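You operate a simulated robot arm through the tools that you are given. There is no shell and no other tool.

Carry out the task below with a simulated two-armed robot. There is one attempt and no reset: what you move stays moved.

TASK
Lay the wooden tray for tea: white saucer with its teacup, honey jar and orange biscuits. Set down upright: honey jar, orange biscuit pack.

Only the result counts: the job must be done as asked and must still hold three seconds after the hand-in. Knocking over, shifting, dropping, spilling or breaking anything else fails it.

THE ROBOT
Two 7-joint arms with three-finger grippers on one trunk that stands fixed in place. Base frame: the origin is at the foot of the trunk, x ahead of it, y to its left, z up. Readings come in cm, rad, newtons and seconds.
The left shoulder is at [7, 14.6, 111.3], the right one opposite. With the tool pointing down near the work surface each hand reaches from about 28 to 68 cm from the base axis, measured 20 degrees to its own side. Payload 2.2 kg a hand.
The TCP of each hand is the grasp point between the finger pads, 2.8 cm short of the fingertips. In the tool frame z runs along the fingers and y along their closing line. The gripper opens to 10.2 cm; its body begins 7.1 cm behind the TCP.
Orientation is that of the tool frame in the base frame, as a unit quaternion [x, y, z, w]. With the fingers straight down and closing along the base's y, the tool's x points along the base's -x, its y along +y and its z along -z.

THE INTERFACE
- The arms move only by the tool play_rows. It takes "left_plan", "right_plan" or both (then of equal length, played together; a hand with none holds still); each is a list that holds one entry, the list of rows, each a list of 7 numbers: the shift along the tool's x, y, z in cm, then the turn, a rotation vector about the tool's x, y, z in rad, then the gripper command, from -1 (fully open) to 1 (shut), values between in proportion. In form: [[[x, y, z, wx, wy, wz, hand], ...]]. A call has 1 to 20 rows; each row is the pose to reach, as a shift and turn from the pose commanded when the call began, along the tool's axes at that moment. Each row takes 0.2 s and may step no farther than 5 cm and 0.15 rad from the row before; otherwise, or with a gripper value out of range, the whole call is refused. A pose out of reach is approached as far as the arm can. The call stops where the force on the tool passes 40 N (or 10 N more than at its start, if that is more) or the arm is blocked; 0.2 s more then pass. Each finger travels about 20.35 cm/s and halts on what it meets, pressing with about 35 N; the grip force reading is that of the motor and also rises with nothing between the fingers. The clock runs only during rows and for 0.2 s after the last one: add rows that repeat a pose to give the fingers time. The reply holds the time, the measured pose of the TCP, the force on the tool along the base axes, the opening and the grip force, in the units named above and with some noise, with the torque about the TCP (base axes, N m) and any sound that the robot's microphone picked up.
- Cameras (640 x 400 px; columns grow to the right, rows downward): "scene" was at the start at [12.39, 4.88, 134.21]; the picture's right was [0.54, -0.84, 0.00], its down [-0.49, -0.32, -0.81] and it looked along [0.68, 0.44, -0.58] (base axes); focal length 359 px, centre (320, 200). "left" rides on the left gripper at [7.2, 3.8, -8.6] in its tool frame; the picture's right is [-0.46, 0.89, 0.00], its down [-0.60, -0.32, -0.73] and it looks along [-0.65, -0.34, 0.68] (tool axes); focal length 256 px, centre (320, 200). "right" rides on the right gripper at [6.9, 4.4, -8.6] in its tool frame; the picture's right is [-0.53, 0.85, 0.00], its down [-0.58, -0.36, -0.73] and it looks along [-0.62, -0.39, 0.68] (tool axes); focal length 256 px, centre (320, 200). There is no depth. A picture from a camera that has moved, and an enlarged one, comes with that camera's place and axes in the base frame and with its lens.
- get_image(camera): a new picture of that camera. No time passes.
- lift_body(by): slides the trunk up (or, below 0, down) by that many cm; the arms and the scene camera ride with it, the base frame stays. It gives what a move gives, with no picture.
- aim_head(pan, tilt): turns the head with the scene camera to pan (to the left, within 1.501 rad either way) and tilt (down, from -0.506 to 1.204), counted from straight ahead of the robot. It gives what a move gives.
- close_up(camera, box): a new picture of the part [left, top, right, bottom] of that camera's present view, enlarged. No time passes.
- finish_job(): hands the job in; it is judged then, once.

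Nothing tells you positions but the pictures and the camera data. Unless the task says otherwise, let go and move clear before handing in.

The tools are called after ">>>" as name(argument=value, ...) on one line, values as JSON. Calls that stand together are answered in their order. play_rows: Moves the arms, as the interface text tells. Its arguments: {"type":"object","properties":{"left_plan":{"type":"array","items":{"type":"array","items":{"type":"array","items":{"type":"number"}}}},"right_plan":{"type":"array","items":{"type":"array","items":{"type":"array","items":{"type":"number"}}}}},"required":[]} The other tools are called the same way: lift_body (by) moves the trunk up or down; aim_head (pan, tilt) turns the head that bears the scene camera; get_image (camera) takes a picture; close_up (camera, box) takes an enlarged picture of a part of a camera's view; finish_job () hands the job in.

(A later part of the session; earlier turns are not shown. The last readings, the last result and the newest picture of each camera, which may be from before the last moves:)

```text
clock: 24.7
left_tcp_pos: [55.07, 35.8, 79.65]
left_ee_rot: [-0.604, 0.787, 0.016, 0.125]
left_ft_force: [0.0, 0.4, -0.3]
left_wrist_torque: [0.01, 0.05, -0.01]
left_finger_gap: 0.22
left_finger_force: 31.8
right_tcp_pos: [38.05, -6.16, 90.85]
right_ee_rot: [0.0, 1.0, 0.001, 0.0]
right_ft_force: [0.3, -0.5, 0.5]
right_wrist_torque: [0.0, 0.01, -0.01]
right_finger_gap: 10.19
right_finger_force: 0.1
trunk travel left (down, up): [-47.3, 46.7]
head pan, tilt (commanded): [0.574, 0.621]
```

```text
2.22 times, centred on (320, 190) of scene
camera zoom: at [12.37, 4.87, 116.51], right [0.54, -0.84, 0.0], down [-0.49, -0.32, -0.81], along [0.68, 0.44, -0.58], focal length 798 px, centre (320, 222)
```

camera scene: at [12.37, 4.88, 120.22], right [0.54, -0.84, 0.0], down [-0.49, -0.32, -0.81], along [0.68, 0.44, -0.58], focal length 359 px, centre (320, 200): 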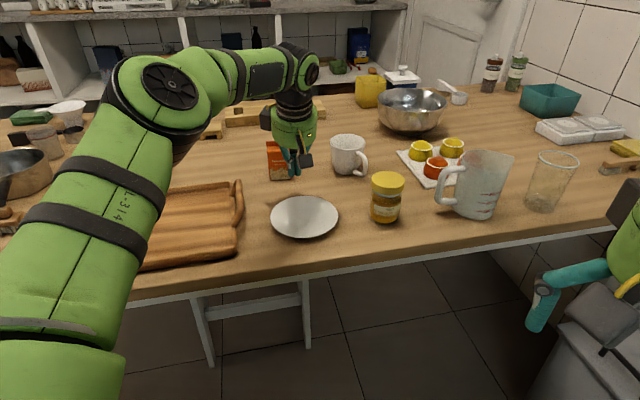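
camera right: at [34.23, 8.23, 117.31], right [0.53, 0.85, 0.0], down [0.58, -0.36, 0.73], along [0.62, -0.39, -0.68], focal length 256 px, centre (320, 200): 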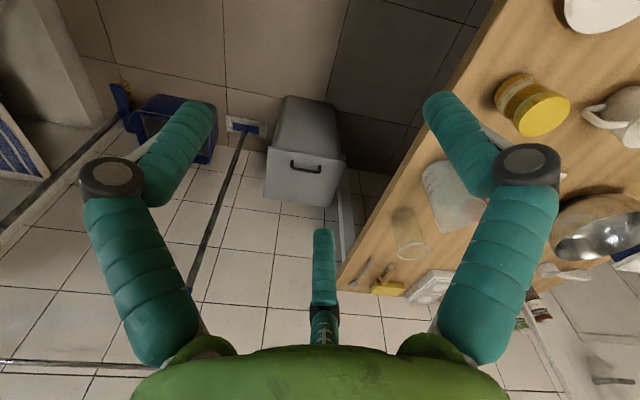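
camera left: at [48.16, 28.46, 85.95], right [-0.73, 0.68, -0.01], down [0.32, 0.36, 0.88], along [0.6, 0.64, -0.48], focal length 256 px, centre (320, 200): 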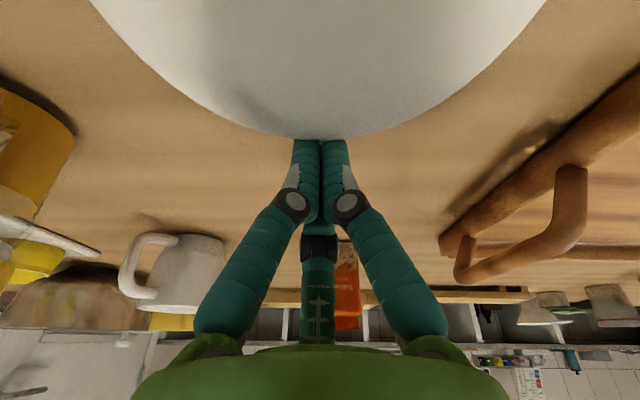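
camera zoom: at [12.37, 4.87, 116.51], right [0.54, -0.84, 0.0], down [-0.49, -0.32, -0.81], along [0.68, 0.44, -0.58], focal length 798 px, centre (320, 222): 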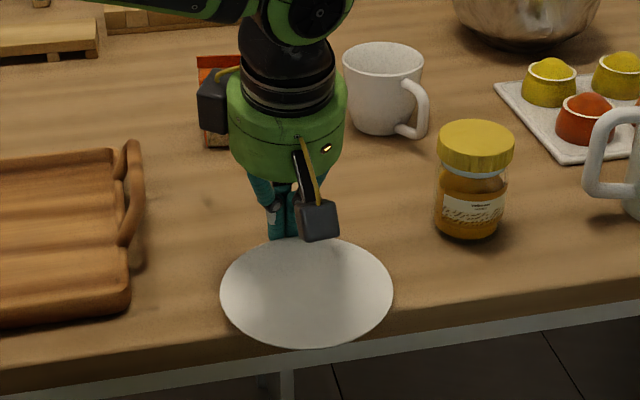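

The saucer overhangs the edge by about 4.4 cm, centred near (49.9, 30.4). I'll back the fingers off it and raise the trunk so the hand comes straight up clear.

>>> play_rows(left_plan=[[[-0.84, -0.48, 0.1, 0, 0, 0, 1], [-1.5, -0.87, 0.2, 0, 0, 0, 1]]])

>>> lift_body(by=17.7)

>>> get_image(camera="scene")

>>> get_image(camera="left")

```text
clock: 25.3
left_tcp_pos: [56.38, 37.15, 79.82]
left_ee_rot: [-0.603, 0.788, 0.015, 0.124]
left_ft_force: [-0.3, -0.2, 0.9]
left_wrist_torque: [0.01, 0.0, -0.03]
left_finger_gap: 0.19
left_finger_force: 30.8
right_tcp_pos: [38.18, -6.14, 90.86]
right_ee_rot: [0.0, 1.0, 0.001, 0.0]
right_ft_force: [0.2, -0.4, 0.1]
right_wrist_torque: [0.01, -0.03, 0.0]
right_finger_gap: 10.18
right_finger_force: 0.0
trunk travel left (down, up): [-47.3, 46.7]
head pan, tilt (commanded): [0.574, 0.621]
```

```text
clock: 27.3
left_tcp_pos: [56.42, 37.06, 97.51]
left_ee_rot: [-0.603, 0.788, 0.016, 0.124]
left_ft_force: [-0.4, -0.3, -0.8]
left_wrist_torque: [0.0, 0.02, 0.01]
left_finger_gap: 0.23
left_finger_force: 30.9
right_tcp_pos: [38.25, -6.2, 108.5]
right_ee_rot: [0.0, 1.0, 0.001, 0.001]
right_ft_force: [-0.1, -0.2, -1.2]
right_wrist_torque: [0.01, -0.01, 0.01]
right_finger_gap: 10.19
right_finger_force: 0.1
trunk travel left (down, up): [-65.0, 29.0]
head pan, tilt (commanded): [0.574, 0.621]
```

```text
taken
camera scene: at [12.41, 4.89, 134.2], right [0.54, -0.84, 0.0], down [-0.49, -0.32, -0.81], along [0.68, 0.44, -0.58], focal length 359 px, centre (320, 200)
```

scene: 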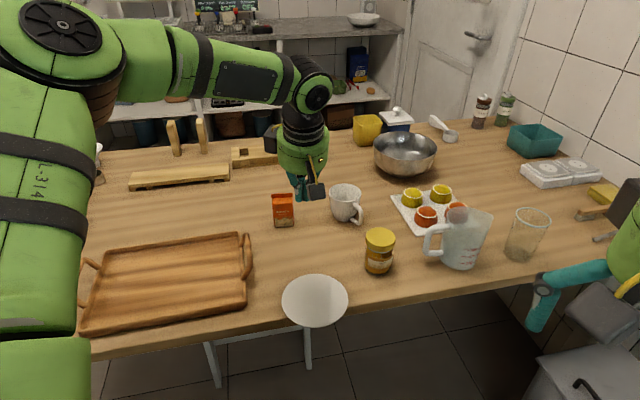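

```text
taken
camera left: at [49.46, 29.74, 103.8], right [-0.73, 0.68, -0.01], down [0.32, 0.36, 0.88], along [0.6, 0.64, -0.48], focal length 256 px, centre (320, 200)
```

left: 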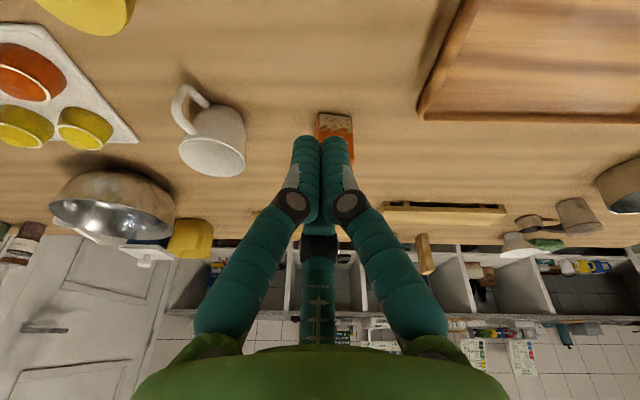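

The saucer overhangs cleanly. Now I'll level the tool, part the fingers slightly, and swing the hand out in front of the table edge, moving the right hand a little further aside.

>>> play_rows(left_plan=[[[2.23, 1.66, -2.05, -0.025, 0.043, 0, 0.2], [4.46, 3.32, -4.09, -0.05, 0.087, 0, 0.2], [6.68, 4.99, -6.14, -0.075, 0.13, 0, 0.2], [8.91, 6.65, -8.18, -0.1, 0.173, 0, 0.2], [11.14, 8.31, -10.23, -0.125, 0.2165, 0, 0.2], [11.14, 8.31, -10.23, -0.125, 0.2165, 0, 0.2]]], right_plan=[[[0.8, -1.6, 0, 0, 0, 0, -1], [1.6, -3.2, 0, 0, 0, 0, -1], [2.4, -4.8, 0, 0, 0, 0, -1], [3.2, -6.4, 0, 0, 0, 0, -1], [4, -8, 0, 0, 0, 0, -1], [4, -8, 0, 0, 0, 0, -1]]])

>>> play_rows(left_plan=[[[0.4, 0.3, 0, 0, 0, 0.142, 0.2], [0.8, 0.6, 0, 0, 0, 0.284, 0.2], [1.2, 0.9, 0, 0, 0, 0.426, 0.2], [1.6, 1.1, 0, 0, 0, 0.568, 0.2], [2, 1.4, 0, 0, 0, 0.71, 0.2], [2.4, 1.7, 0, 0, 0, 0.852, 0.2], [2.8, 2, 0, 0, 0, 0.994, 0.2], [3.2, 2.3, 0, 0, 0, 1.136, 0.2], [3.6, 2.6, 0, 0, 0, 1.278, 0.2], [4, 2.9, 0, 0, 0, 1.42, 0.2], [4.4, 3.2, 0, 0, 0, 1.562, 0.2], [4.8, 3.5, 0, 0, 0, 1.704, 0.2], [5.2, 3.8, 0, 0, 0, 1.846, 0.2], [5.6, 4, 0, 0, 0, 1.988, 0.2], [5.8, 4.2, 0, 0, 0, 2.13, 0.2], [5.89, 4.22, 0, 0, 0, 2.27, 0.2], [5.89, 4.22, 0, 0, 0, 2.27, 0.2]]])

>>> get_image(camera="scene")

```text
clock: 28.7
left_tcp_pos: [43.86, 27.01, 104.03]
left_ee_rot: [-0.608, 0.794, 0.0, 0.0]
left_ft_force: [-0.5, -0.6, 0.2]
left_wrist_torque: [-0.04, 0.03, 0.02]
left_finger_gap: 4.08
left_finger_force: 0.1
right_tcp_pos: [34.16, -14.08, 108.49]
right_ee_rot: [-0.001, 1.0, 0.0, 0.0]
right_ft_force: [0.8, -0.2, 0.1]
right_wrist_torque: [-0.01, 0.02, 0.01]
right_finger_gap: 10.19
right_finger_force: 0.0
trunk travel left (down, up): [-65.0, 29.0]
head pan, tilt (commanded): [0.574, 0.621]
```

```text
clock: 32.3
left_tcp_pos: [38.32, 22.37, 103.91]
left_ee_rot: [0.464, 0.886, 0.002, 0.002]
left_ft_force: [1.1, 0.8, 0.2]
left_wrist_torque: [-0.01, 0.0, 0.01]
left_finger_gap: 4.08
left_finger_force: 0.1
right_tcp_pos: [34.18, -14.31, 108.62]
right_ee_rot: [0.0, 1.0, 0.001, 0.0]
right_ft_force: [-0.7, 1.2, 0.2]
right_wrist_torque: [-0.01, -0.01, -0.01]
right_finger_gap: 10.18
right_finger_force: 0.1
trunk travel left (down, up): [-65.0, 29.0]
head pan, tilt (commanded): [0.574, 0.621]
```

```text
taken
camera scene: at [12.39, 4.88, 134.21], right [0.54, -0.84, 0.0], down [-0.49, -0.32, -0.81], along [0.68, 0.44, -0.58], focal length 359 px, centre (320, 200)
```

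scene: 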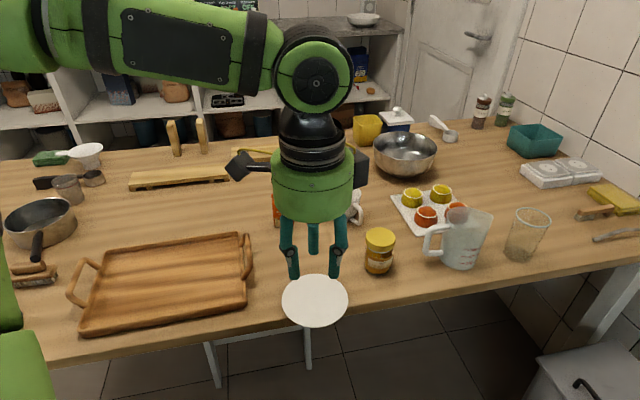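

The hand is in front of the edge with the thumb set to be the upper finger. I'll tilt the tool to nearly horizontal while lowering it in free space off the table.

>>> play_rows(left_plan=[[[0, 0, 2.5, -0.144, 0, 0, 0.2], [0, 0, 5, -0.288, 0, 0, 0.2], [0, 0, 7.5, -0.432, 0, 0, 0.2], [0, 0, 10, -0.576, 0, 0, 0.2], [0, 0, 12.5, -0.72, 0, 0, 0.2], [0, 0, 15, -0.864, 0, 0, 0.2], [0, 0, 17.5, -1.008, 0, 0, 0.2], [0, 0, 20, -1.152, 0, 0, 0.2], [0, 0, 22.5, -1.3, 0, 0, 0.2], [0, 0, 22.5, -1.3, 0, 0, 0.2]]])

>>> get_image(camera="left")

>>> get_image(camera="scene")

```text
clock: 34.5
left_tcp_pos: [43.18, 31.27, 92.27]
left_ee_rot: [0.367, 0.706, 0.536, 0.281]
left_ft_force: [0.2, 0.1, -0.5]
left_wrist_torque: [0.01, 0.0, -0.02]
left_finger_gap: 4.1
left_finger_force: 0.1
left hand out of reach, approached as far as the arm can: row 4, 5, 6, 7, 8, 9, 10
right_tcp_pos: [34.22, -14.25, 108.55]
right_ee_rot: [0.0, 1.0, 0.0, 0.0]
right_ft_force: [0.1, 0.0, -0.6]
right_wrist_torque: [0.01, 0.0, -0.02]
right_finger_gap: 10.19
right_finger_force: 0.0
trunk travel left (down, up): [-65.0, 29.0]
head pan, tilt (commanded): [0.574, 0.621]
```

```text
taken
camera left: at [33.2, 32.97, 98.17], right [0.46, -0.25, 0.85], down [-0.3, -0.95, -0.11], along [0.84, -0.21, -0.51], focal length 256 px, centre (320, 200)
```

left: 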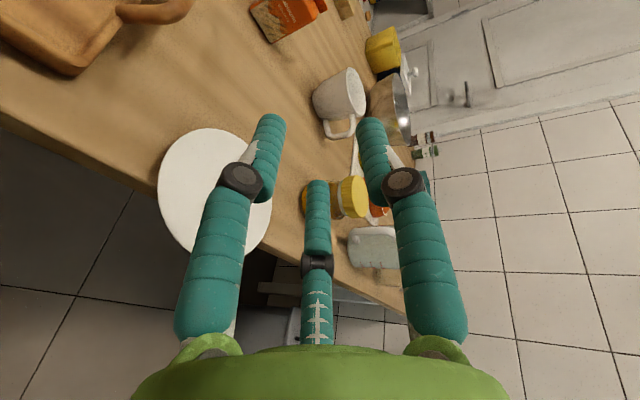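

```text
taken
camera scene: at [12.45, 4.84, 134.2], right [0.54, -0.84, 0.0], down [-0.49, -0.32, -0.81], along [0.68, 0.44, -0.58], focal length 359 px, centre (320, 200)
```

scene: 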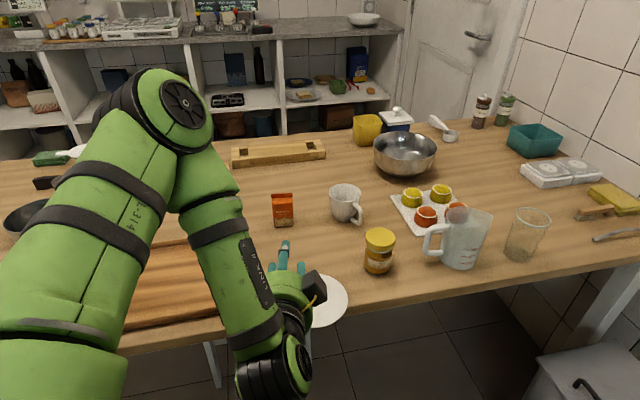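

The wrist ends up too close to the shoulder at this height. I'll raise the trunk 22 cm so the arm has room to hang down to the table edge.

>>> lift_body(by=22)

>>> get_image(camera="scene")

```text
clock: 36.8
left_tcp_pos: [43.34, 31.37, 114.34]
left_ee_rot: [0.368, 0.706, 0.536, 0.28]
left_ft_force: [0.1, 1.0, 0.2]
left_wrist_torque: [-0.01, 0.02, -0.02]
left_finger_gap: 4.05
left_finger_force: 0.0
right_tcp_pos: [34.21, -14.28, 130.54]
right_ee_rot: [-0.001, 1.0, 0.001, -0.001]
right_ft_force: [0.6, 0.8, -0.1]
right_wrist_torque: [-0.01, 0.01, 0.01]
right_finger_gap: 10.2
right_finger_force: 0.0
trunk travel left (down, up): [-87.0, 7.0]
head pan, tilt (commanded): [0.574, 0.621]
```

```text
taken
camera scene: at [12.4, 4.88, 156.2], right [0.54, -0.84, 0.0], down [-0.49, -0.32, -0.81], along [0.68, 0.44, -0.58], focal length 359 px, centre (320, 200)
```

scene: 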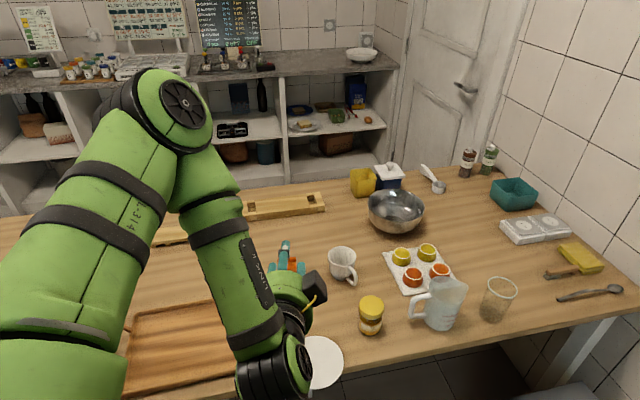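

Now I'll bring the near-horizontal hand back and down to just in front of the overhanging rim.

>>> play_rows(left_plan=[[[-0.91, -3.25, -1.0, 0, 0, 0, 0.2], [-1.81, -6.5, -2.0, 0, 0, 0, 0.2], [-2.72, -9.74, -3.0, 0, 0, 0, 0.2], [-3.62, -13, -4.0, 0, 0, 0, 0.2], [-4.53, -16.24, -5.03, 0, 0, 0, 0.2], [-4.52, -20, -4.0, 0, 0, 0, 0.2], [-4.51, -24, -2.9, 0, 0, 0, 0.2], [-4.5, -28, -1.8, 0, 0, 0, 0.2], [-4.5, -31, -0.95, 0, 0, 0, 0.2], [-4.5, -33.57, -0.24, 0, 0, 0, 0.2], [-4.5, -33.57, -0.24, 0, 0, 0, 0.2]]])

>>> get_image(camera="left")

>>> get_image(camera="scene")

```text
clock: 39.2
left_tcp_pos: [43.46, 32.99, 112.95]
left_ee_rot: [0.369, 0.706, 0.536, 0.281]
left_ft_force: [-0.3, -0.3, 0.0]
left_wrist_torque: [-0.01, 0.01, 0.03]
left_finger_gap: 4.09
left_finger_force: 0.1
left hand out of reach, approached as far as the arm can: row 1, 2, 3, 4, 5, 6, 7, 8, 9, 10, 11
right_tcp_pos: [34.14, -14.12, 130.5]
right_ee_rot: [0.0, 1.0, 0.001, 0.0]
right_ft_force: [-0.7, 0.7, 0.2]
right_wrist_torque: [0.02, 0.01, 0.01]
right_finger_gap: 10.23
right_finger_force: 0.0
trunk travel left (down, up): [-87.0, 7.0]
head pan, tilt (commanded): [0.574, 0.621]
```

```text
taken
camera left: at [33.34, 34.6, 118.87], right [0.46, -0.25, 0.85], down [-0.3, -0.95, -0.11], along [0.83, -0.21, -0.51], focal length 256 px, centre (320, 200)
```

left: 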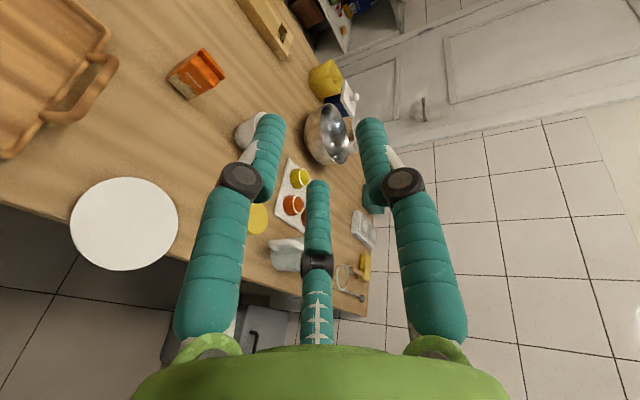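

```text
taken
camera scene: at [12.39, 4.89, 156.21], right [0.54, -0.84, 0.0], down [-0.49, -0.32, -0.81], along [0.68, 0.44, -0.58], focal length 359 px, centre (320, 200)
```

scene: 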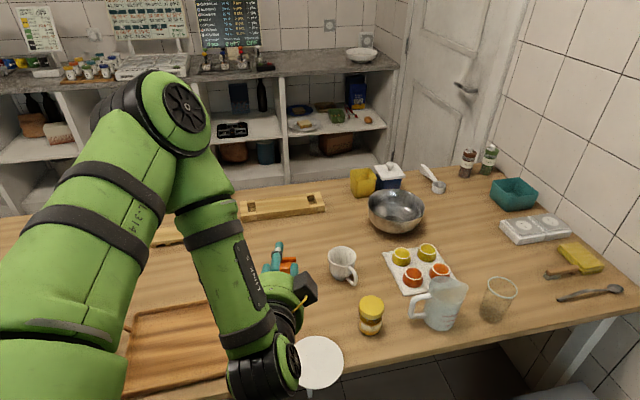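

The arm is stuck at a fold limit when going back. I'll try straight down first, which unfolds it, staying well above the table.

>>> play_rows(left_plan=[[[0, -2.89, 0.8, 0, 0, 0, 0.2], [0, -5.78, 1.6, 0, 0, 0, 0.2], [0, -8.67, 2.4, 0, 0, 0, 0.2], [0, -11.56, 3.2, 0, 0, 0, 0.2], [0, -14.45, 4, 0, 0, 0, 0.2], [0, -14.45, 4, 0, 0, 0, 0.2]]])

>>> get_image(camera="scene")

```text
clock: 40.6
left_tcp_pos: [44.71, 37.72, 109.93]
left_ee_rot: [0.369, 0.706, 0.536, 0.28]
left_ft_force: [-0.7, -0.7, -0.2]
left_wrist_torque: [0.0, -0.01, -0.07]
left_finger_gap: 4.08
left_finger_force: 0.1
left hand out of reach, approached as far as the arm can: row 1, 2, 3, 4, 5, 6
right_tcp_pos: [34.15, -14.18, 130.6]
right_ee_rot: [0.0, 1.0, 0.001, -0.001]
right_ft_force: [0.4, 0.4, -0.4]
right_wrist_torque: [-0.01, -0.01, 0.04]
right_finger_gap: 10.22
right_finger_force: 0.1
trunk travel left (down, up): [-87.0, 7.0]
head pan, tilt (commanded): [0.574, 0.621]
```

```text
taken
camera scene: at [12.38, 4.86, 156.21], right [0.54, -0.84, 0.0], down [-0.49, -0.32, -0.81], along [0.68, 0.44, -0.58], focal length 359 px, centre (320, 200)
```

scene: 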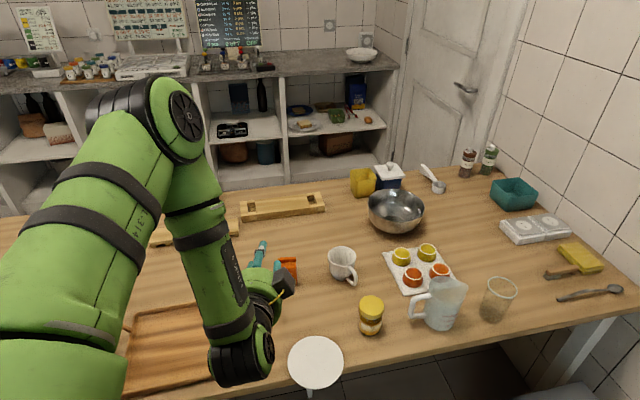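

The wrist bend is the limit in this folded posture. A nearly straight arm hanging from a high trunk needs far less bend. So I'll undo the tilt, raise the trunk fully, lower the hand tool-down in front of the table, and only then tilt.

>>> play_rows(left_plan=[[[0, 0, 0, 0.144, 0, 0, 0.2], [0, 0, 0, 0.288, 0, 0, 0.2], [-0.9, 0, -1.1, 0.432, 0, 0, 0.2], [-1.8, 0, -2.2, 0.576, 0, 0, 0.2], [-2.7, 0, -3.4, 0.72, 0, 0, 0.2], [-3.6, 0, -4.5, 0.864, 0, 0, 0.2], [-4.5, 0, -5.7, 1.008, 0, 0, 0.2], [-5.5, 0, -6.8, 1.152, 0, 0, 0.2], [-6.41, -0.17, -8.01, 1.3, 0, 0, 0.2], [-6.41, -0.17, -8.01, 1.3, 0, 0, 0.2]]])

>>> lift_body(by=7)

>>> get_image(camera="scene")

```text
clock: 42.8
left_tcp_pos: [42.02, 28.0, 111.91]
left_ee_rot: [0.463, 0.886, -0.001, 0.001]
left_ft_force: [0.2, 0.2, 0.1]
left_wrist_torque: [-0.03, -0.01, 0.01]
left_finger_gap: 4.08
left_finger_force: 0.0
right_tcp_pos: [34.1, -14.21, 130.54]
right_ee_rot: [-0.001, 1.0, 0.0, 0.0]
right_ft_force: [0.0, -0.3, -0.7]
right_wrist_torque: [0.02, -0.01, -0.02]
right_finger_gap: 10.2
right_finger_force: 0.1
trunk travel left (down, up): [-87.0, 7.0]
head pan, tilt (commanded): [0.574, 0.621]
```

```text
clock: 43.9
left_tcp_pos: [42.05, 28.05, 118.81]
left_ee_rot: [0.463, 0.886, 0.0, 0.0]
left_ft_force: [-0.2, -0.4, -0.3]
left_wrist_torque: [-0.02, -0.03, 0.01]
left_finger_gap: 4.1
left_finger_force: 0.1
right_tcp_pos: [34.23, -14.31, 137.46]
right_ee_rot: [0.0, 1.0, 0.0, 0.001]
right_ft_force: [0.4, 1.1, 0.9]
right_wrist_torque: [-0.01, 0.03, 0.02]
right_finger_gap: 10.23
right_finger_force: 0.1
trunk travel left (down, up): [-94.0, 0.0]
head pan, tilt (commanded): [0.574, 0.621]
```

```text
taken
camera scene: at [12.43, 4.89, 163.2], right [0.54, -0.84, 0.0], down [-0.49, -0.32, -0.81], along [0.68, 0.44, -0.58], focal length 359 px, centre (320, 200)
```

scene: 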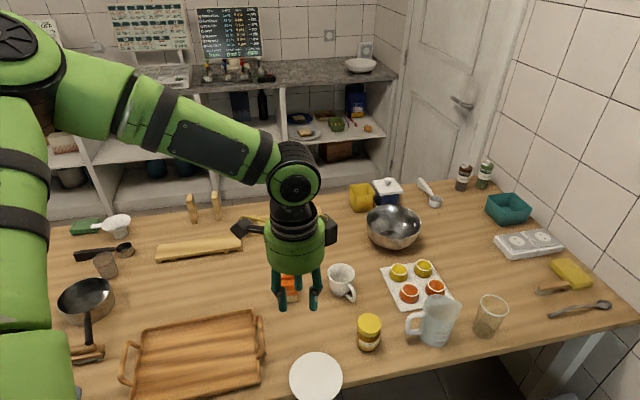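

Next I'll move the hand back off the table, then lower it in front of the edge.

>>> play_rows(left_plan=[[[-1.3, -3.4, 1, 0, 0, 0, 0.2], [-2.6, -6.7, 2, 0, 0, 0, 0.2], [-3.93, -10.08, 4, 0, 0, 0, 0.2], [-3.93, -10.08, 8.5, 0, 0, 0, 0.2], [-3.93, -10.08, 13, 0, 0, 0, 0.2], [-3.93, -10.08, 17.5, 0, 0, 0, 0.2], [-3.93, -10.08, 22, 0, 0, 0, 0.2], [-3.93, -10.08, 26, 0, 0, 0, 0.2], [-3.93, -10.08, 30, 0, 0, 0, 0.2], [-3.93, -10.08, 33, 0, 0, 0, 0.2], [-3.93, -10.08, 33, 0, 0, 0, 0.2]]])

>>> get_image(camera="scene")

```text
clock: 46.3
left_tcp_pos: [34.64, 25.47, 101.44]
left_ee_rot: [0.463, 0.886, 0.0, 0.0]
left_ft_force: [-0.5, 0.5, 0.5]
left_wrist_torque: [0.0, 0.01, 0.02]
left_finger_gap: 4.09
left_finger_force: 0.1
left hand out of reach, approached as far as the arm can: row 6, 7, 8, 9, 10, 11
right_tcp_pos: [34.08, -14.22, 137.58]
right_ee_rot: [0.0, 1.0, 0.0, 0.0]
right_ft_force: [0.0, 0.1, -0.6]
right_wrist_torque: [0.02, -0.03, 0.02]
right_finger_gap: 10.2
right_finger_force: 0.1
trunk travel left (down, up): [-94.0, 0.0]
head pan, tilt (commanded): [0.574, 0.621]
```

```text
taken
camera scene: at [12.42, 4.9, 163.21], right [0.54, -0.84, 0.0], down [-0.49, -0.32, -0.81], along [0.68, 0.44, -0.58], focal length 359 px, centre (320, 200)
```

scene: 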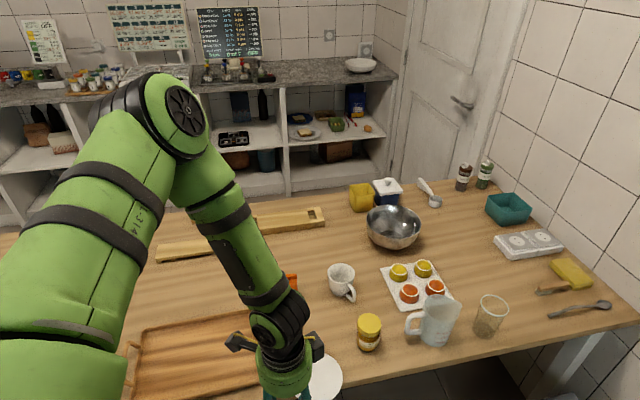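

The arm works well only while the wrist is level with or above the shoulder, so for low horizontal work the trunk should be low, not high. I'll raise both hands relative to the body, yaw the left tool to point at azimuth 60°, and then bring the trunk well down.

>>> play_rows(left_plan=[[[-0.65, -0.04, -3.9, 0, 0, -0.044, 0.2], [-1.3, -0.07, -7.8, 0, 0, -0.087, 0.2], [-1.94, -0.11, -11.7, 0, 0, -0.131, 0.2], [-2.58, -0.15, -15.6, 0, 0, -0.174, 0.2], [-3.23, -0.18, -19.5, 0, 0, -0.218, 0.2], [-3.88, -0.22, -23.4, 0, 0, -0.262, 0.2], [-4.52, -0.26, -27.3, 0, 0, -0.305, 0.2], [-5.17, -0.3, -31.2, 0, 0, -0.349, 0.2], [-5.8, -0.33, -35, 0, 0, -0.392, 0.2], [-6.46, -0.37, -38.5, 0, 0, -0.436, 0.2], [-6.46, -0.37, -38.5, 0, 0, -0.436, 0.2]]], right_plan=[[[0, 0, -1.5, 0, 0, 0, -1], [0, 0, -3, 0, 0, 0, -1], [0, 0, -4.5, 0, 0, 0, -1], [0, 0, -6, 0, 0, 0, -1], [0, 0, -7.5, 0, 0, 0, -1], [0, 0, -9, 0, 0, 0, -1], [0, 0, -10.5, 0, 0, 0, -1], [0, 0, -12, 0, 0, 0, -1], [0, 0, -13.5, 0, 0, 0, -1], [0, 0, -15, 0, 0, 0, -1], [0, 0, -15, 0, 0, 0, -1]]])

>>> get_image(camera="scene")

```text
clock: 48.7
left_tcp_pos: [37.83, 19.77, 140.06]
left_ee_rot: [0.261, 0.965, 0.0, 0.0]
left_ft_force: [-0.1, 0.0, 0.6]
left_wrist_torque: [-0.01, 0.02, 0.03]
left_finger_gap: 4.09
left_finger_force: 0.0
right_tcp_pos: [34.11, -14.08, 152.58]
right_ee_rot: [0.0, 1.0, 0.001, 0.0]
right_ft_force: [-0.7, 0.3, -0.4]
right_wrist_torque: [-0.01, 0.03, -0.01]
right_finger_gap: 10.21
right_finger_force: 0.0
trunk travel left (down, up): [-94.0, 0.0]
head pan, tilt (commanded): [0.574, 0.621]
```

```text
taken
camera scene: at [12.4, 4.89, 163.21], right [0.54, -0.84, 0.0], down [-0.49, -0.32, -0.81], along [0.68, 0.44, -0.58], focal length 359 px, centre (320, 200)
```

scene: 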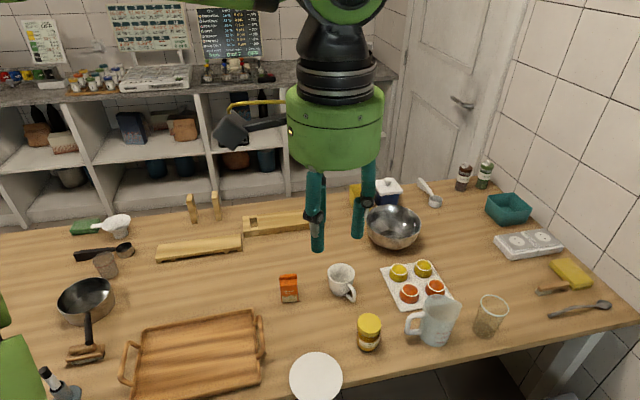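

Now I'll lower the trunk in two steps, checking after the first.

>>> lift_body(by=-40)

>>> get_image(camera="scene")

>>> get_image(camera="left")

```text
clock: 52.5
left_tcp_pos: [37.95, 19.78, 100.03]
left_ee_rot: [0.261, 0.965, 0.001, 0.0]
left_ft_force: [0.0, -0.6, -0.2]
left_wrist_torque: [0.01, 0.01, -0.02]
left_finger_gap: 4.09
left_finger_force: 0.0
right_tcp_pos: [34.12, -14.22, 112.66]
right_ee_rot: [0.0, 1.0, 0.001, 0.001]
right_ft_force: [0.6, 0.3, -0.3]
right_wrist_torque: [0.03, -0.04, 0.01]
right_finger_gap: 10.2
right_finger_force: 0.1
trunk travel left (down, up): [-54.0, 40.0]
head pan, tilt (commanded): [0.574, 0.621]
```

```text
taken
camera scene: at [12.38, 4.88, 123.21], right [0.54, -0.84, 0.0], down [-0.49, -0.32, -0.81], along [0.68, 0.44, -0.58], focal length 359 px, centre (320, 200)
```

scene: 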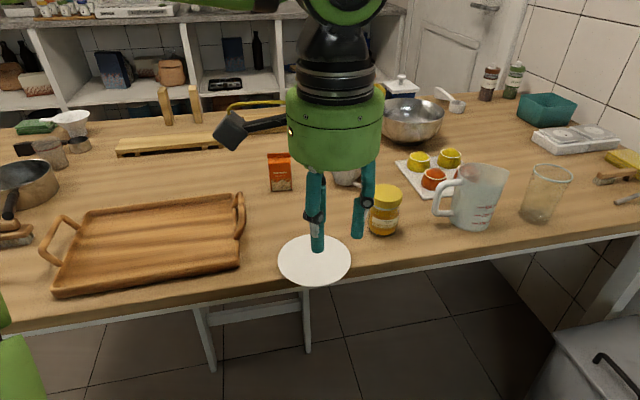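

```text
taken
camera left: at [33.51, 26.66, 108.54], right [0.85, 0.53, 0.0], down [0.36, -0.58, 0.73], along [0.39, -0.62, -0.68], focal length 256 px, centre (320, 200)
```

left: 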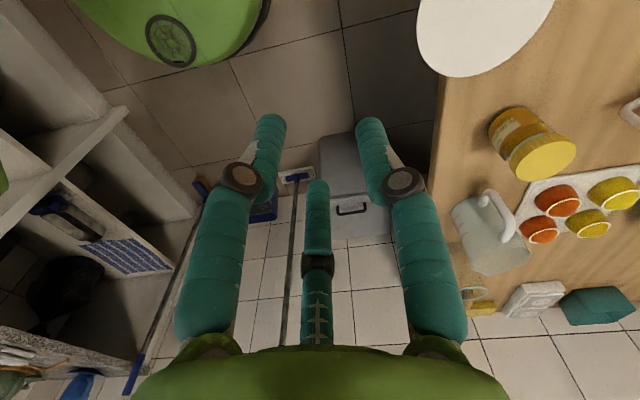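

Before lowering further, I'll check around the right arm.

>>> get_image(camera="right")

>>> aim_head(pan=-0.9, tilt=0.6)

>>> get_image(camera="scene")

```text
taken
camera right: at [27.17, -9.77, 121.34], right [0.53, 0.85, 0.0], down [0.58, -0.37, 0.73], along [0.62, -0.39, -0.68], focal length 256 px, centre (320, 200)
```

right: 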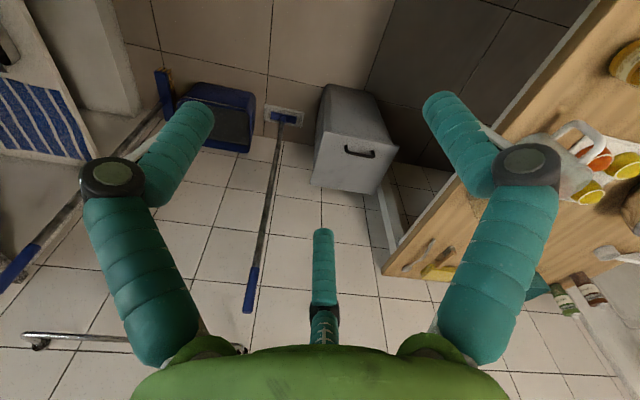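

```text
clock: 54.1
left_tcp_pos: [37.86, 19.7, 99.89]
left_ee_rot: [0.261, 0.965, 0.0, 0.0]
left_ft_force: [-0.1, -0.1, 0.3]
left_wrist_torque: [0.0, 0.01, 0.02]
left_finger_gap: 4.11
left_finger_force: 0.2
right_tcp_pos: [34.13, -14.04, 112.57]
right_ee_rot: [-0.001, 1.0, 0.001, 0.0]
right_ft_force: [0.5, 0.0, -0.4]
right_wrist_torque: [0.0, 0.0, 0.01]
right_finger_gap: 10.19
right_finger_force: 0.0
trunk travel left (down, up): [-54.0, 40.0]
head pan, tilt (commanded): [-0.901, 0.6]
```

```text
taken
camera scene: at [10.51, -6.8, 123.39], right [-0.78, -0.62, 0.0], down [-0.35, 0.44, -0.83], along [0.51, -0.65, -0.56], focal length 359 px, centre (320, 200)
```

scene: 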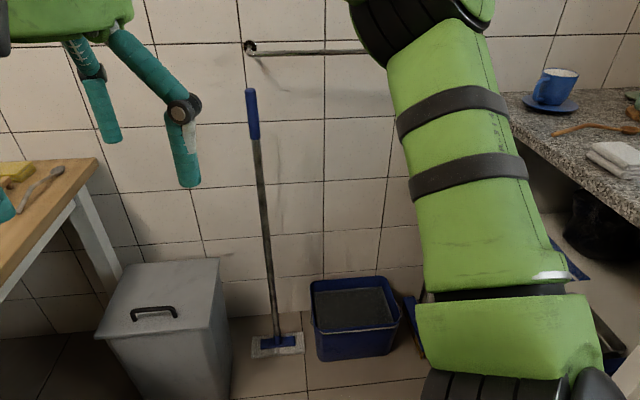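

The right side is clear. I'll turn the head back to the table and lower the trunk the rest of the way.

>>> aim_head(pan=0.574, tilt=0.621)

>>> lift_body(by=-20)

>>> get_image(camera="scene")

```text
clock: 55.7
left_tcp_pos: [37.79, 19.68, 99.85]
left_ee_rot: [0.261, 0.965, 0.0, -0.001]
left_ft_force: [-0.2, -0.5, 1.2]
left_wrist_torque: [0.06, 0.02, -0.01]
left_finger_gap: 4.06
left_finger_force: 0.1
right_tcp_pos: [34.14, -14.32, 112.56]
right_ee_rot: [0.0, 1.0, 0.002, 0.0]
right_ft_force: [0.3, -0.2, 0.1]
right_wrist_torque: [-0.04, 0.03, 0.03]
right_finger_gap: 10.21
right_finger_force: 0.1
trunk travel left (down, up): [-54.0, 40.0]
head pan, tilt (commanded): [0.574, 0.621]
```

```text
clock: 57.8
left_tcp_pos: [37.91, 19.85, 79.95]
left_ee_rot: [0.26, 0.966, 0.0, 0.0]
left_ft_force: [0.3, -0.5, 0.0]
left_wrist_torque: [-0.01, 0.01, 0.01]
left_finger_gap: 4.06
left_finger_force: 0.1
right_tcp_pos: [34.21, -14.21, 92.52]
right_ee_rot: [0.0, 1.0, 0.001, 0.0]
right_ft_force: [0.9, -0.3, -0.4]
right_wrist_torque: [0.02, 0.0, 0.03]
right_finger_gap: 10.21
right_finger_force: 0.1
trunk travel left (down, up): [-34.0, 60.0]
head pan, tilt (commanded): [0.574, 0.621]
```

```text
taken
camera scene: at [12.37, 4.88, 103.21], right [0.54, -0.84, 0.0], down [-0.49, -0.32, -0.81], along [0.68, 0.44, -0.58], focal length 359 px, centre (320, 200)
```

scene: 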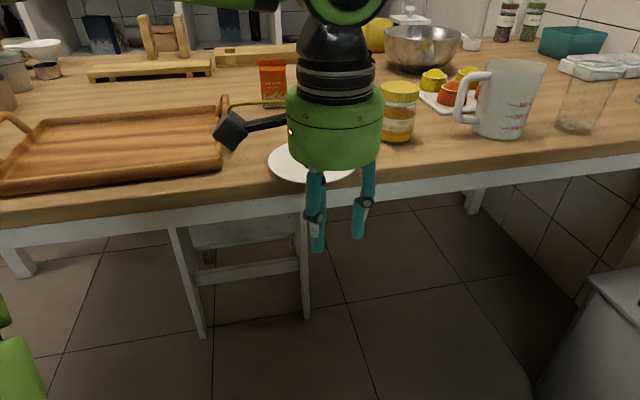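

The shoulder is now level with the table top. I'll tilt the tool to near-horizontal in front of the saucer.

>>> play_rows(left_plan=[[[-0.5, 0.2, 0.1, -0.144, 0, 0, 0.2], [-1.1, 0.45, 0.2, -0.288, 0, 0, 0.2], [-1.7, 0.7, 0.3, -0.432, 0, 0, 0.2], [-2.3, 0.95, 0.4, -0.576, 0, 0, 0.2], [-2.9, 1.2, 0.5, -0.72, 0, 0, 0.2], [-3.5, 1.45, 0.6, -0.864, 0, 0, 0.2], [-4.1, 1.7, 0.7, -1.008, 0, 0, 0.2], [-4.7, 1.9, 0.8, -1.152, 0, 0, 0.2], [-5.14, 2.1, 1, -1.3, 0, 0, 0.2], [-5.14, 2.1, 1, -1.3, 0, 0, 0.2]]])

>>> get_image(camera="left")

>>> get_image(camera="scene")

```text
clock: 60.0
left_tcp_pos: [44.37, 31.09, 80.79]
left_ee_rot: [0.208, 0.769, 0.583, 0.159]
left_ft_force: [-0.1, -0.6, -0.3]
left_wrist_torque: [-0.02, 0.0, 0.01]
left_finger_gap: 4.08
left_finger_force: 0.0
left hand out of reach, approached as far as the arm can: row 5, 6, 7, 8, 9, 10
right_tcp_pos: [34.15, -14.15, 92.6]
right_ee_rot: [0.0, 1.0, 0.001, 0.0]
right_ft_force: [0.0, -0.3, 0.2]
right_wrist_torque: [0.0, 0.01, 0.01]
right_finger_gap: 10.24
right_finger_force: 0.0
trunk travel left (down, up): [-34.0, 60.0]
head pan, tilt (commanded): [0.574, 0.621]
```

```text
taken
camera left: at [34.45, 28.42, 86.74], right [0.52, -0.03, 0.85], down [0.12, -0.99, -0.11], along [0.85, 0.16, -0.51], focal length 256 px, centre (320, 200)
```

left: 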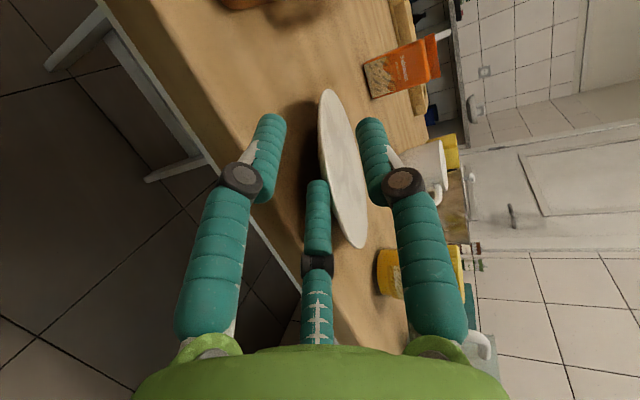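

```text
taken
camera scene: at [12.38, 4.87, 103.2], right [0.54, -0.84, 0.0], down [-0.49, -0.32, -0.81], along [0.68, 0.44, -0.58], focal length 359 px, centre (320, 200)
```

scene: 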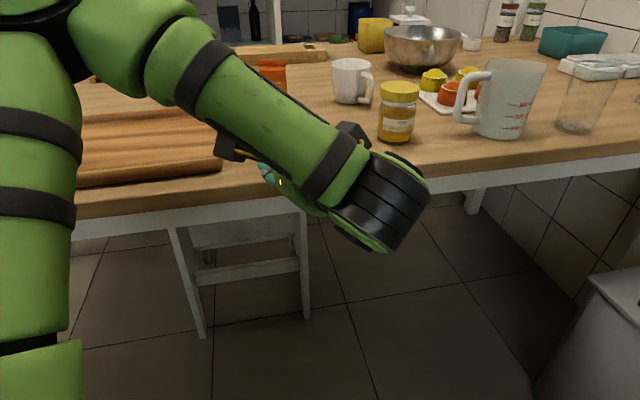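

The wrist bend limits it at this azimuth too, and the hand drifted above the saucer without touching it. I'll rise straight up, return to tool-down, and use a still lower trunk with the tool pointing more along the forearm (azimuth about 35°).

>>> play_rows(left_plan=[[[0, 3.85, -1.07, 0, 0, 0, 0.2], [0, 7.7, -2.15, 0, 0, 0, 0.2], [0, 8.3, -3.8, 0.144, 0, 0, 0.2], [0, 8.9, -5.5, 0.288, 0, 0, 0.2], [0, 9.5, -7.1, 0.432, 0, 0, 0.2], [0, 10.1, -8.7, 0.576, 0, 0, 0.2], [0, 10.7, -10.4, 0.72, 0, 0, 0.2], [0, 11.3, -12, 0.864, 0, 0, 0.2], [0, 11.9, -13.7, 1.008, 0, 0, 0.2], [0, 12.5, -15.3, 1.152, 0, 0, 0.2], [0, 13.1, -16.96, 1.3, 0, 0, 0.2], [0, 13.1, -16.96, 1.3, 0, 0, 0.2]]])

>>> get_image(camera="scene")

```text
clock: 62.6
left_tcp_pos: [37.25, 20.2, 96.98]
left_ee_rot: [0.26, 0.966, -0.002, 0.002]
left_ft_force: [-0.3, 0.4, -1.1]
left_wrist_torque: [-0.01, -0.01, 0.01]
left_finger_gap: 4.08
left_finger_force: 0.1
left hand out of reach, approached as far as the arm can: row 10, 11, 12
right_tcp_pos: [34.17, -14.22, 92.55]
right_ee_rot: [0.0, 1.0, 0.001, 0.0]
right_ft_force: [0.1, -0.4, 0.5]
right_wrist_torque: [-0.01, 0.0, -0.01]
right_finger_gap: 10.2
right_finger_force: 0.1
trunk travel left (down, up): [-34.0, 60.0]
head pan, tilt (commanded): [0.574, 0.621]
```

```text
taken
camera scene: at [12.39, 4.88, 103.2], right [0.54, -0.84, 0.0], down [-0.49, -0.32, -0.81], along [0.68, 0.44, -0.58], focal length 359 px, centre (320, 200)
```

scene: 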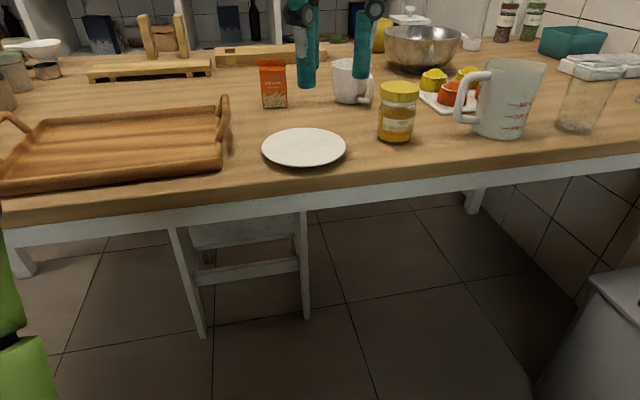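

The drift had pushed the saucer back about 4.6 cm, so it now sits near (52.9, 34.1) and nothing else moved. The rule is clear: keep the wrist above the shoulder and the wrist bend modest. I'll draw the saucer out again and then approach with a very low trunk. First I raise the trunk, yaw, and close the fingers.

>>> lift_body(by=12)

>>> play_rows(left_plan=[[[0, 0, 2, 0, 0, 0.11, 1], [0, 0, 4, 0, 0, 0.22, 1], [0, 0, 6, 0, 0, 0.33, 1], [0, 0, 8, 0, 0, 0.436, 1], [0, 0, 8, 0, 0, 0.436, 1]]])

>>> get_image(camera="scene")

```text
clock: 64.1
left_tcp_pos: [37.3, 20.31, 108.91]
left_ee_rot: [0.261, 0.965, -0.001, 0.002]
left_ft_force: [0.1, 0.1, -0.3]
left_wrist_torque: [-0.02, -0.02, -0.05]
left_finger_gap: 4.05
left_finger_force: 0.1
right_tcp_pos: [34.07, -14.32, 104.53]
right_ee_rot: [0.0, 1.0, 0.0, -0.001]
right_ft_force: [-0.2, -0.3, 0.6]
right_wrist_torque: [-0.05, 0.0, -0.02]
right_finger_gap: 10.19
right_finger_force: 0.1
trunk travel left (down, up): [-46.0, 48.0]
head pan, tilt (commanded): [0.574, 0.621]
```

```text
clock: 65.3
left_tcp_pos: [37.26, 20.34, 100.87]
left_ee_rot: [0.465, 0.886, -0.001, 0.003]
left_ft_force: [0.5, 0.0, 0.4]
left_wrist_torque: [0.0, 0.02, 0.04]
left_finger_gap: 0.2
left_finger_force: 31.5
right_tcp_pos: [34.1, -14.09, 104.63]
right_ee_rot: [0.0, 1.0, 0.001, 0.0]
right_ft_force: [-0.5, 0.3, -0.4]
right_wrist_torque: [0.0, 0.02, 0.01]
right_finger_gap: 10.19
right_finger_force: 0.1
trunk travel left (down, up): [-46.0, 48.0]
head pan, tilt (commanded): [0.574, 0.621]
```

```text
taken
camera scene: at [12.37, 4.87, 115.21], right [0.54, -0.84, 0.0], down [-0.49, -0.32, -0.81], along [0.68, 0.44, -0.58], focal length 359 px, centre (320, 200)
```

scene: 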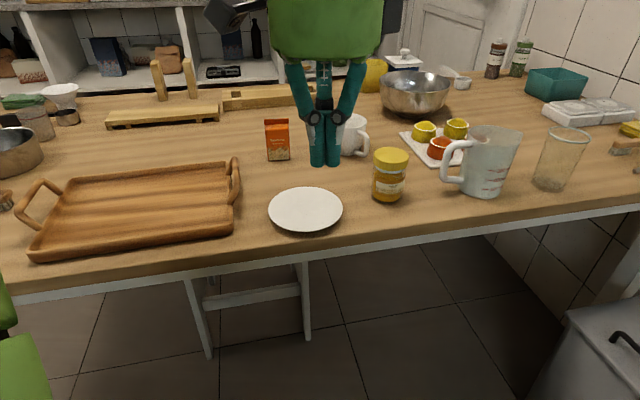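

The saucer is at about (52.75, 34.0). I'll move the closed fingers over and behind it, then lower with the trunk.

>>> play_rows(left_plan=[[[0.6, 4.3, 0.5, -0.036, 0, 0, 1], [1.2, 8.6, 1.1, -0.071, 0, 0, 1], [1.8, 12.9, 1.7, -0.107, 0, 0, 1], [2.4, 17.1, 2.2, -0.143, 0, 0, 1], [3, 21.4, 2.8, -0.179, 0, 0, 1], [3.6, 25.7, 3.4, -0.214, 0, 0, 1], [4.18, 30, 3.9, -0.25, 0, 0, 1], [4.18, 30, 3.9, -0.25, 0, 0, 1]]])

>>> get_image(camera="left")

>>> get_image(camera="scene")

```text
clock: 67.1
left_tcp_pos: [59.43, 40.81, 96.98]
left_ee_rot: [0.459, 0.879, 0.112, 0.06]
left_ft_force: [0.7, -0.6, 0.8]
left_wrist_torque: [0.01, -0.04, -0.03]
left_finger_gap: 0.22
left_finger_force: 30.9
right_tcp_pos: [33.95, -14.25, 104.67]
right_ee_rot: [0.0, 1.0, 0.001, 0.001]
right_ft_force: [0.1, 0.4, -0.2]
right_wrist_torque: [0.04, -0.03, 0.02]
right_finger_gap: 10.22
right_finger_force: 0.1
trunk travel left (down, up): [-46.0, 48.0]
head pan, tilt (commanded): [0.574, 0.621]
```

```text
taken
camera left: at [56.47, 47.64, 106.34], right [0.97, 0.11, 0.22], down [-0.06, -0.77, 0.63], along [0.24, -0.62, -0.74], focal length 256 px, centre (320, 200)
```

left: 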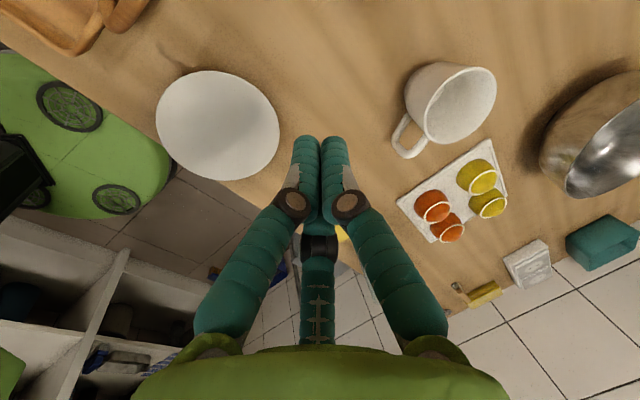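

```text
taken
camera scene: at [12.25, 4.83, 115.22], right [0.54, -0.84, 0.0], down [-0.49, -0.32, -0.81], along [0.68, 0.44, -0.58], focal length 359 px, centre (320, 200)
```

scene: 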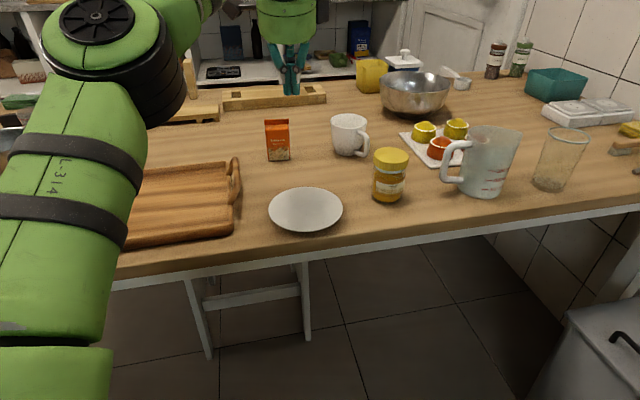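

Positioned behind the saucer. Lowering the trunk 17.3 cm.

>>> lift_body(by=-17.3)

>>> get_image(camera="left")

>>> get_image(camera="scene")

```text
clock: 69.1
left_tcp_pos: [59.51, 40.82, 79.69]
left_ee_rot: [0.459, 0.879, 0.11, 0.06]
left_ft_force: [-0.2, 0.4, 0.6]
left_wrist_torque: [0.01, -0.01, 0.01]
left_finger_gap: 0.21
left_finger_force: 30.9
right_tcp_pos: [34.11, -14.13, 87.24]
right_ee_rot: [0.0, 1.0, 0.001, 0.0]
right_ft_force: [-0.4, -0.2, 0.6]
right_wrist_torque: [-0.05, -0.02, -0.03]
right_finger_gap: 10.21
right_finger_force: 0.1
trunk travel left (down, up): [-28.7, 65.3]
head pan, tilt (commanded): [0.574, 0.621]
```

```text
taken
camera left: at [56.58, 47.65, 88.96], right [0.97, 0.11, 0.22], down [-0.06, -0.77, 0.63], along [0.24, -0.63, -0.74], focal length 256 px, centre (320, 200)
```

left: 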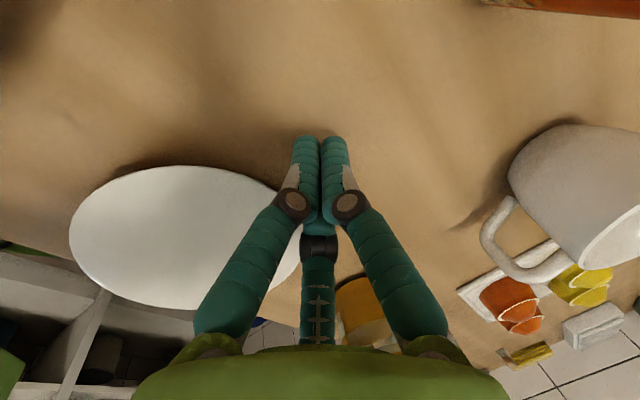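

```text
taken
camera scene: at [12.37, 4.88, 97.91], right [0.54, -0.84, 0.0], down [-0.49, -0.32, -0.81], along [0.68, 0.44, -0.58], focal length 359 px, centre (320, 200)
```

scene: 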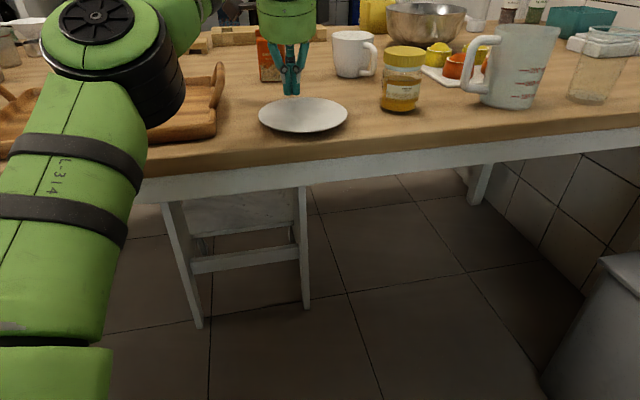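

Drawing the saucer to the edge again.

>>> play_rows(left_plan=[[[-0.18, -0.95, -0.24, 0, 0, 0, 1], [-0.36, -1.91, -0.49, 0, 0, 0, 1], [-0.53, -2.86, -0.73, 0, 0, 0, 1], [-0.71, -3.82, -0.97, 0, 0, 0, 1], [-0.89, -4.77, -1.22, 0, 0, 0, 1], [-1.07, -5.72, -1.46, 0, 0, 0, 1], [-1.18, -6.3, -1.61, 0, 0, 0, 1]]])

>>> get_image(camera="left")

>>> close_up(camera="scene", box=[220, 40, 420, 180])

```text
clock: 70.7
left_tcp_pos: [54.82, 36.17, 79.58]
left_ee_rot: [0.459, 0.88, 0.11, 0.059]
left_ft_force: [0.0, 0.7, 0.5]
left_wrist_torque: [-0.02, 0.01, 0.01]
left_finger_gap: 0.18
left_finger_force: 31.1
right_tcp_pos: [34.1, -14.19, 87.22]
right_ee_rot: [0.0, 1.0, 0.001, 0.0]
right_ft_force: [0.6, 1.0, -0.7]
right_wrist_torque: [-0.01, 0.02, 0.01]
right_finger_gap: 10.21
right_finger_force: 0.0
trunk travel left (down, up): [-28.7, 65.3]
head pan, tilt (commanded): [0.574, 0.621]
```

```text
taken
camera left: at [51.91, 43.01, 88.92], right [0.97, 0.11, 0.22], down [-0.06, -0.77, 0.63], along [0.24, -0.63, -0.74], focal length 256 px, centre (320, 200)
```

left: 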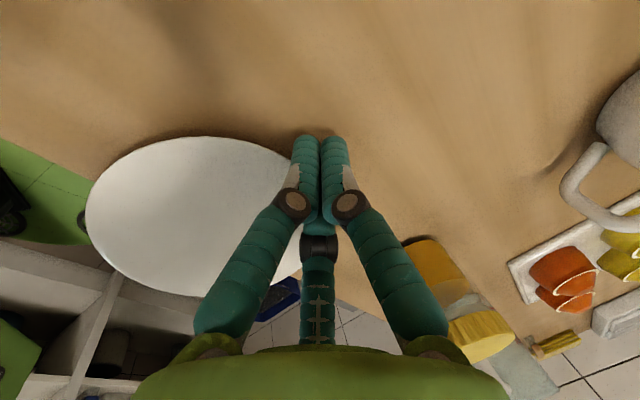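

```text
2.86 times, centred on (320, 110) of scene
camera zoom: at [12.38, 4.88, 97.9], right [0.54, -0.84, 0.0], down [-0.49, -0.32, -0.81], along [0.68, 0.44, -0.58], focal length 1026 px, centre (320, 457)
```

zoom: 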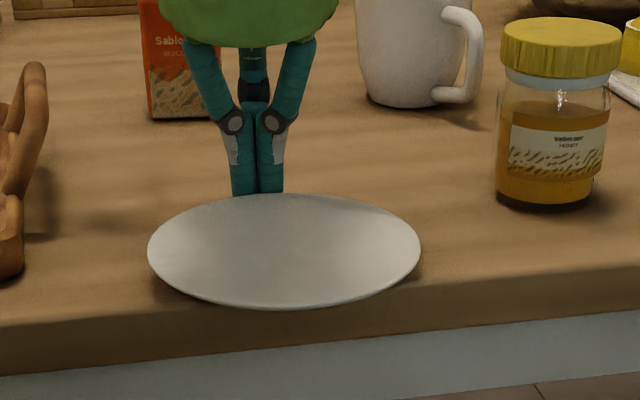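

The saucer overhangs by about 3.5–4 cm again, centred near (49.7, 31.1). Backing off and raising clear.

>>> play_rows(left_plan=[[[0.18, 0.95, 0.24, 0, 0, 0, 1], [0.32, 1.72, 0.44, 0, 0, 0, 1]]])

>>> lift_body(by=18)

```text
clock: 71.3
left_tcp_pos: [56.04, 37.35, 79.62]
left_ee_rot: [0.458, 0.88, 0.11, 0.06]
left_ft_force: [-0.7, -0.4, 0.2]
left_wrist_torque: [0.0, -0.01, 0.04]
left_finger_gap: 0.18
left_finger_force: 31.4
right_tcp_pos: [34.09, -14.1, 87.34]
right_ee_rot: [0.0, 1.0, 0.001, 0.0]
right_ft_force: [-0.6, 0.1, -0.4]
right_wrist_torque: [-0.01, 0.01, 0.01]
right_finger_gap: 10.19
right_finger_force: 0.1
trunk travel left (down, up): [-28.7, 65.3]
head pan, tilt (commanded): [0.574, 0.621]
```

```text
clock: 73.3
left_tcp_pos: [56.21, 37.53, 97.56]
left_ee_rot: [0.459, 0.88, 0.11, 0.06]
left_ft_force: [0.3, -0.6, 0.1]
left_wrist_torque: [0.0, -0.03, 0.03]
left_finger_gap: 0.19
left_finger_force: 31.4
right_tcp_pos: [34.08, -14.15, 105.21]
right_ee_rot: [-0.001, 1.0, 0.0, 0.0]
right_ft_force: [-0.2, 0.3, 0.2]
right_wrist_torque: [-0.01, 0.0, -0.03]
right_finger_gap: 10.21
right_finger_force: 0.0
trunk travel left (down, up): [-46.7, 47.3]
head pan, tilt (commanded): [0.574, 0.621]
```

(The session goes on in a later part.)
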